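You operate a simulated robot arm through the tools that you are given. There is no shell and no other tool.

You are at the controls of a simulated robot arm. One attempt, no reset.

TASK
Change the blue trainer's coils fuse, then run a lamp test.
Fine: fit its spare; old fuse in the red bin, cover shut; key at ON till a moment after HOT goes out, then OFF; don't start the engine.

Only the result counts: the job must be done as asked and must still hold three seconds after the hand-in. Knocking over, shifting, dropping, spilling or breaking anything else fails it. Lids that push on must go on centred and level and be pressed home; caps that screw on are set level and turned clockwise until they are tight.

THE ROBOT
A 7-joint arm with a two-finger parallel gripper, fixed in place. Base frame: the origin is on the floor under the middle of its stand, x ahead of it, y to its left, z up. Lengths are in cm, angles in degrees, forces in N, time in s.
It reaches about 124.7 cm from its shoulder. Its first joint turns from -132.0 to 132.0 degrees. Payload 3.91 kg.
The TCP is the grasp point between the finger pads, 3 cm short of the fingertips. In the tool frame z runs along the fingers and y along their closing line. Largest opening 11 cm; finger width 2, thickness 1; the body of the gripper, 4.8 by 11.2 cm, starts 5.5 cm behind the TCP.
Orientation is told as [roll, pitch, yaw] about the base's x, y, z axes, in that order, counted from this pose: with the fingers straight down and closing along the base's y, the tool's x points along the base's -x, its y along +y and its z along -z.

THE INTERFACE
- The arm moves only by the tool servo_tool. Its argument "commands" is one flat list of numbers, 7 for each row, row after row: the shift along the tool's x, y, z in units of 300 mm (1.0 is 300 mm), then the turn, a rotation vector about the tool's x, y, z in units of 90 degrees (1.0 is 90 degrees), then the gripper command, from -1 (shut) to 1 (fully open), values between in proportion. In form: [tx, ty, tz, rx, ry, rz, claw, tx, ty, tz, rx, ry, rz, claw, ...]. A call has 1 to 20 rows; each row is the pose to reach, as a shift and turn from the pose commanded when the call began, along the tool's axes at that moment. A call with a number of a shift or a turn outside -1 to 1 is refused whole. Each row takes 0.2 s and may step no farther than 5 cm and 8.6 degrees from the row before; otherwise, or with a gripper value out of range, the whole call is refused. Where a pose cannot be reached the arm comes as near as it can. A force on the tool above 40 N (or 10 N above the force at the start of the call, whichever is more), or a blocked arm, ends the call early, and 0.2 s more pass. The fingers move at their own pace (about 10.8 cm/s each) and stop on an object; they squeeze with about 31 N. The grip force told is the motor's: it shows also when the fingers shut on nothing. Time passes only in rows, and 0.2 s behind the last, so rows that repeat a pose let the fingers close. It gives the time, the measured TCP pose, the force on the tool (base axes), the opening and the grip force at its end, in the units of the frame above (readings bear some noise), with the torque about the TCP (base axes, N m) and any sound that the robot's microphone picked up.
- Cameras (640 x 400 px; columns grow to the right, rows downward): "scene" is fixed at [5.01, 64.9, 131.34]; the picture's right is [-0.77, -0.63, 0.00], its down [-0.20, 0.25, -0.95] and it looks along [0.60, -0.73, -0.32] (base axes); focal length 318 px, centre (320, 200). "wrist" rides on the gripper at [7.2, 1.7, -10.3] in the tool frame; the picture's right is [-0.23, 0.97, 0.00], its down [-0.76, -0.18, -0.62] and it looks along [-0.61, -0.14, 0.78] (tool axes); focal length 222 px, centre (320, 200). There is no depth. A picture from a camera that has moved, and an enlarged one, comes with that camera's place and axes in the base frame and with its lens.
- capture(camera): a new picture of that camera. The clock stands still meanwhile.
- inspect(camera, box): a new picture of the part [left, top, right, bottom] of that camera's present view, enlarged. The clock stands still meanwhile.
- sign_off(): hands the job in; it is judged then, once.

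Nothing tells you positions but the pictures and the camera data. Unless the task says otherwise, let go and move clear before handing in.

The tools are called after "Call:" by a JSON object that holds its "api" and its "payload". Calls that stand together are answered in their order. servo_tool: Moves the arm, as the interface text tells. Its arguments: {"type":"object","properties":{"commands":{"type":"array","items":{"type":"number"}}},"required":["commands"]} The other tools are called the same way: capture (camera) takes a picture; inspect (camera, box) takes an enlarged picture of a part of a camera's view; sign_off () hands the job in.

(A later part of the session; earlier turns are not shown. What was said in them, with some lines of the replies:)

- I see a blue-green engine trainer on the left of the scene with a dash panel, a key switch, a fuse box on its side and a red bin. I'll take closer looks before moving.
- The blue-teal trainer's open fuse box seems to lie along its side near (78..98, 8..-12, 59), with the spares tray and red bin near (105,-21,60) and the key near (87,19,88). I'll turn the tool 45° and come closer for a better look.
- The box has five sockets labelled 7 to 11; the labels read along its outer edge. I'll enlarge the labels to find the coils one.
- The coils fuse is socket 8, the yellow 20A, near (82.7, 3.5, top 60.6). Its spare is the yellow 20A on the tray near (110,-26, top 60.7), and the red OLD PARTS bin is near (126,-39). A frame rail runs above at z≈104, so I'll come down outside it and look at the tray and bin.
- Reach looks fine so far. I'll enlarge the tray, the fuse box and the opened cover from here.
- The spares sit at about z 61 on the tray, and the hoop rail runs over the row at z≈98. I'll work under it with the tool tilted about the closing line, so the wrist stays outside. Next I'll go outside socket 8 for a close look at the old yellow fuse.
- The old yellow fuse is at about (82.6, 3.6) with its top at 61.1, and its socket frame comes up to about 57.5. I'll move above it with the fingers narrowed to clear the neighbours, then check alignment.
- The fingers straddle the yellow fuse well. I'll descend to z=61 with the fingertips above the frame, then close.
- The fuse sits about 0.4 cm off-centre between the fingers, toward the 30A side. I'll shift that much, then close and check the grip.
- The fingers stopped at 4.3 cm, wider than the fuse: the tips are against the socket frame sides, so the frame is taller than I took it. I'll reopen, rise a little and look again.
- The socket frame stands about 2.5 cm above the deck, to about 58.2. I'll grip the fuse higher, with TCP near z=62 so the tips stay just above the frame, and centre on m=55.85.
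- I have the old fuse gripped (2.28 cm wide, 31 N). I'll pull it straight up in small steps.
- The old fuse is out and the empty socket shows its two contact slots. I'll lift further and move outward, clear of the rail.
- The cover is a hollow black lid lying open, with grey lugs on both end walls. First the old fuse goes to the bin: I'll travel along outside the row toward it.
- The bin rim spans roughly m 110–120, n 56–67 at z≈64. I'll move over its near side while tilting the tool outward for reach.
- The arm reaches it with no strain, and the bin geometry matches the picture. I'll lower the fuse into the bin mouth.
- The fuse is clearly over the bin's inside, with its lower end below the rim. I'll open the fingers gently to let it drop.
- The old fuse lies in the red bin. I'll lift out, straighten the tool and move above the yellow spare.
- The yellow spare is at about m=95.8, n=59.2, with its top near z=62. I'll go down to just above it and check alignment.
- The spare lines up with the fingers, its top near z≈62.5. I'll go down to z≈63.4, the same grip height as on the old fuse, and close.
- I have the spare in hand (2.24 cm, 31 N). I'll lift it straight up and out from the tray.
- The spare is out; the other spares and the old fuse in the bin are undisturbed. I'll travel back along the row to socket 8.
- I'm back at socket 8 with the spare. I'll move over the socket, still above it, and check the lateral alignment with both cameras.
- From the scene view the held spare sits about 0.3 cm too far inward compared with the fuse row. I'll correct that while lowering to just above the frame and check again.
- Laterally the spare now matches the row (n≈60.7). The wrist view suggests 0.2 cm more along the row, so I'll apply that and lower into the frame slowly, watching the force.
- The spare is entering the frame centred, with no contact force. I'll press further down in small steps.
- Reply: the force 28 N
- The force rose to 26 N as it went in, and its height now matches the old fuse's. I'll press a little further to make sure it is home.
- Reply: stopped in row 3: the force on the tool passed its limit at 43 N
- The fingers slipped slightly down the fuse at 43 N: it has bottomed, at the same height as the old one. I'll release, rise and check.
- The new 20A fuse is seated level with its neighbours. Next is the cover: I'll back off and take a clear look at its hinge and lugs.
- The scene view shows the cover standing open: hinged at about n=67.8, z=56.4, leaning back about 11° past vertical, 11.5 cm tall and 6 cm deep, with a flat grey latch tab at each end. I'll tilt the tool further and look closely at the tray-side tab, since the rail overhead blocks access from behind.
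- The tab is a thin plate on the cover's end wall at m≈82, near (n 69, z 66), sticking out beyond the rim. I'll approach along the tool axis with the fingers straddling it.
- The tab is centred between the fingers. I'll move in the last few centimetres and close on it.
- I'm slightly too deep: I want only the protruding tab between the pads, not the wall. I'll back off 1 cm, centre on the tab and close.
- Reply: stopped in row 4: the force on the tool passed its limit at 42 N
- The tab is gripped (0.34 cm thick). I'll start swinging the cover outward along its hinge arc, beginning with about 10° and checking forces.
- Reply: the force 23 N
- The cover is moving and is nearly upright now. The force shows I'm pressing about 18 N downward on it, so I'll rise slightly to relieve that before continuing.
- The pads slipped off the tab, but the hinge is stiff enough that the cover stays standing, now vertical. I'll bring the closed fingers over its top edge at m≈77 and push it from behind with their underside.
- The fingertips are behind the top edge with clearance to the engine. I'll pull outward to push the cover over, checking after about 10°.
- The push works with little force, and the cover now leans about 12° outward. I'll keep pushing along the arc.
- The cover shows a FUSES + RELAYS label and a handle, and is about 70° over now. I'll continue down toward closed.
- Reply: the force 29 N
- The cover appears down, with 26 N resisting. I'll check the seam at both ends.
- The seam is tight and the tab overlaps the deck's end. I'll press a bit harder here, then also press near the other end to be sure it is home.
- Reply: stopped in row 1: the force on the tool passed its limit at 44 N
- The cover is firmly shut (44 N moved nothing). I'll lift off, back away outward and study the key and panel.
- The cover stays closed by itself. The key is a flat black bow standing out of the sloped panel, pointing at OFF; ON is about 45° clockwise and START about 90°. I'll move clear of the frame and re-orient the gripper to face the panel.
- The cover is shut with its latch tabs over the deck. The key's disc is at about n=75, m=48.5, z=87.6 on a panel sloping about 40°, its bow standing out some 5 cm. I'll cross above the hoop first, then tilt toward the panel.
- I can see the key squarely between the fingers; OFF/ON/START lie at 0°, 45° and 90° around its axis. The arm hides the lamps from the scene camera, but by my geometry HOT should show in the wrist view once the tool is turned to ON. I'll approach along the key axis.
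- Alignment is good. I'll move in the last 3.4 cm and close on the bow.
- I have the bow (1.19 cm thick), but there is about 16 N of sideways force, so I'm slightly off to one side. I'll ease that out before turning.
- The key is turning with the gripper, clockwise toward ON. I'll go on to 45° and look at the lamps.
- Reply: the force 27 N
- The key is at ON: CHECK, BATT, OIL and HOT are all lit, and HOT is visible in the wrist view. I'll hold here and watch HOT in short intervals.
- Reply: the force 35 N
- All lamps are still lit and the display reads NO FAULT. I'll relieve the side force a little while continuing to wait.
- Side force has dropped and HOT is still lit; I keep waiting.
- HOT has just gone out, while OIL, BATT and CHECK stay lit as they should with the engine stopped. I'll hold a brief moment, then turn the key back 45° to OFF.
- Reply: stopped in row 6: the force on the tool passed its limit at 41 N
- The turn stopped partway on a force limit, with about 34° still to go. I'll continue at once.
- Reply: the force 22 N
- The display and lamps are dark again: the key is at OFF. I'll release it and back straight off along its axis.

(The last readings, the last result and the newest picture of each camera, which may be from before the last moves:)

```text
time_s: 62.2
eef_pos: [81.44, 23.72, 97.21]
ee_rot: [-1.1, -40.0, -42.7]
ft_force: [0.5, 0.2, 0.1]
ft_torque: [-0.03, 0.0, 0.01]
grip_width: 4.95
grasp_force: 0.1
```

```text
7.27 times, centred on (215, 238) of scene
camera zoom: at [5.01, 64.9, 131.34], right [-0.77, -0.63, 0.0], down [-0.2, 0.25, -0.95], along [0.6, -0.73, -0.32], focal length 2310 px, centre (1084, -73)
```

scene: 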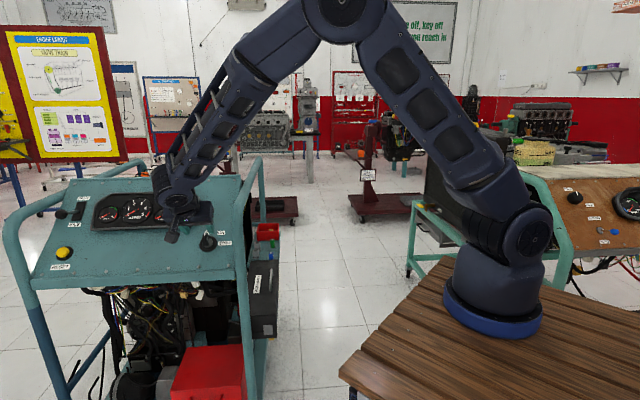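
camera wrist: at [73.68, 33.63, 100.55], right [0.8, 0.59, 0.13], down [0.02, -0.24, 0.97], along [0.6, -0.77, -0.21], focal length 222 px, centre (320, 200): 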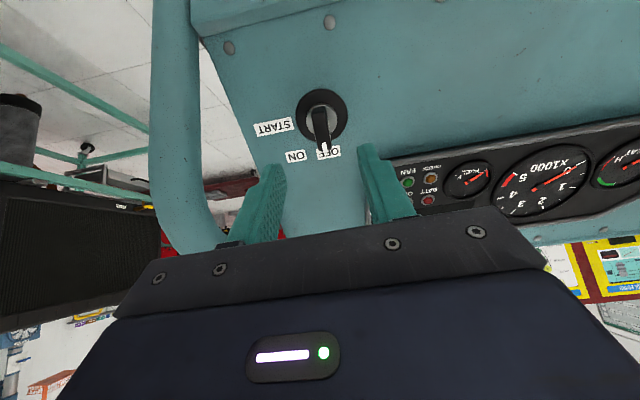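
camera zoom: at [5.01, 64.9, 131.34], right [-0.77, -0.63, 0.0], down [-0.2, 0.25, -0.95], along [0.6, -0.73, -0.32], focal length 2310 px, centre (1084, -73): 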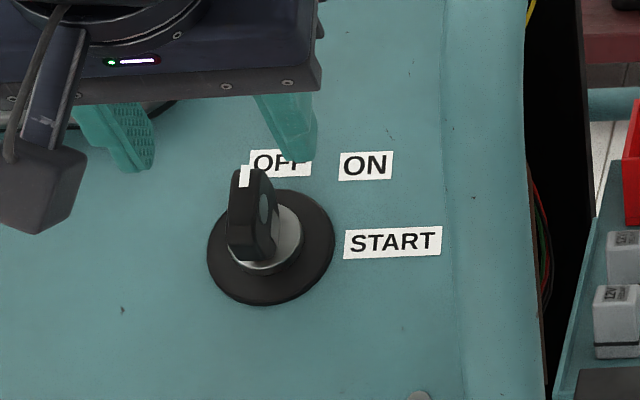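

The key points at OFF again and the fingers are clear. I'll withdraw up and out over the hoop for a final check.

Call:
{"api": "servo_tool", "payload": {"commands": [-0.0182, 0, -0.0632, 0, 0.074, 0, 0, -0.0363, 0, -0.1263, 0, 0.148, 0, 0, -0.0545, 0, -0.1895, 0, 0.222, 0, 0, -0.0727, 0, -0.2527, 0, 0.296, 0, 0, -0.0908, 0, -0.3158, 0, 0.37, 0, 0, -0.109, 0, -0.379, 0, 0.444, 0, 0]}}

Call:
{"api": "servo_tool", "payload": {"commands": [0, -0.1411, 0, 0, 0, 0, 0, 0, -0.2822, 0, 0, 0, 0, 0, 0, -0.4233, 0, 0, 0, 0, 0, 0, -0.5645, 0, 0, 0, 0, 0, 0, -0.7056, 0, 0, 0, 0, 0, 0, -0.8467, 0, 0, 0, 0, 0]}}

Call:
{"api": "capture", "payload": {"camera": "scene"}}

Call:
{"api": "inspect", "payload": {"camera": "scene", "box": [20, 165, 260, 300]}}

Call:
{"api": "inspect", "payload": {"camera": "scene", "box": [225, 210, 310, 345]}}

```text
time_s: 63.6
eef_pos: [78.14, 27.27, 108.15]
ee_rot: [-0.7, 0.0, -43.3]
ft_force: [0.3, 0.1, 0.0]
ft_torque: [0.01, -0.02, 0.04]
grip_width: 5.52
grasp_force: 0.1
```

```text
time_s: 65.0
eef_pos: [60.45, 8.87, 108.29]
ee_rot: [-0.8, -0.1, -43.3]
ft_force: [0.6, 0.4, -1.0]
ft_torque: [-0.05, 0.02, -0.03]
grip_width: 5.5
grasp_force: 0.1
```

```text
taken
```

scene: 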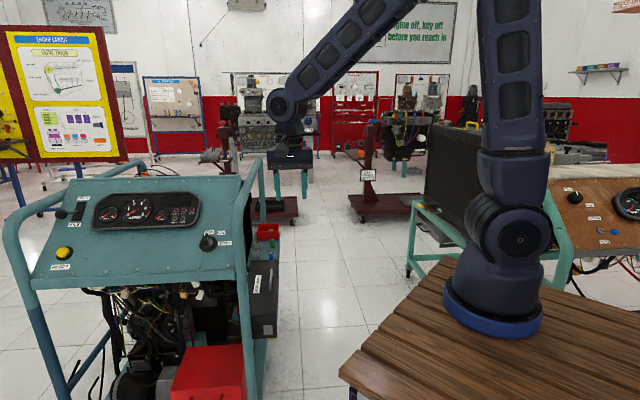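

```text
2.67 times, centred on (140, 232) of scene
camera zoom: at [5.01, 64.9, 131.34], right [-0.77, -0.63, 0.0], down [-0.2, 0.25, -0.95], along [0.6, -0.73, -0.32], focal length 847 px, centre (800, 113)
```

zoom: 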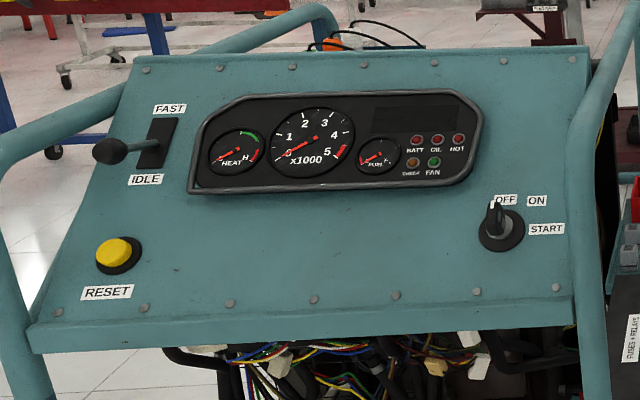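

```text
2.96 times, centred on (268, 278) of scene
camera zoom: at [5.01, 64.9, 131.34], right [-0.77, -0.63, 0.0], down [-0.2, 0.25, -0.95], along [0.6, -0.73, -0.32], focal length 941 px, centre (476, -30)
```

zoom: 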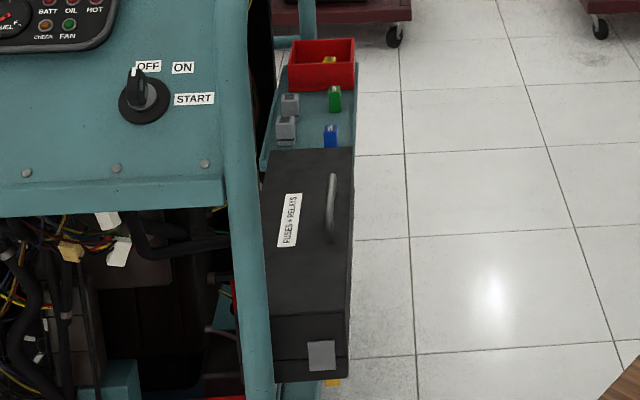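

Everything checks out. The cover is shut with the new 20A in the coils socket, the old fuse is in the red bin and the other spares are untouched. The key is at OFF with the lamps dark, and the arm is clear, so I'm handing in.

Call:
{"api": "sign_off", "payload": {}}

```text
The job is handed in.
```

The job is finished and handed in; I haven't seen how it was judged.

- **Fuse:** the coils fuse (socket 8, yellow 20A) came out and went into the red OLD PARTS bin. Its 20A spare is in the socket, pressed down level with the fuses either side.
- **Cover:** shut. I swung it over by pushing on its top edge rather than using the handle. Pressed at one end with 44 N it didn't move, and it stayed down when I let go.
- **Lamp test:** with the key at ON, the CHECK, BATT, OIL and HOT lamps lit and the display read NO FAULT. I held it at ON until HOT went out, then turned it back to OFF. The turn back stopped partway on a force limit, so the key reached OFF about 1.5 to 2.5 seconds after HOT went out. The key never went to START.

In the last pictures the key is at OFF, the lamps are dark, the other spares are in place and the arm is clear.
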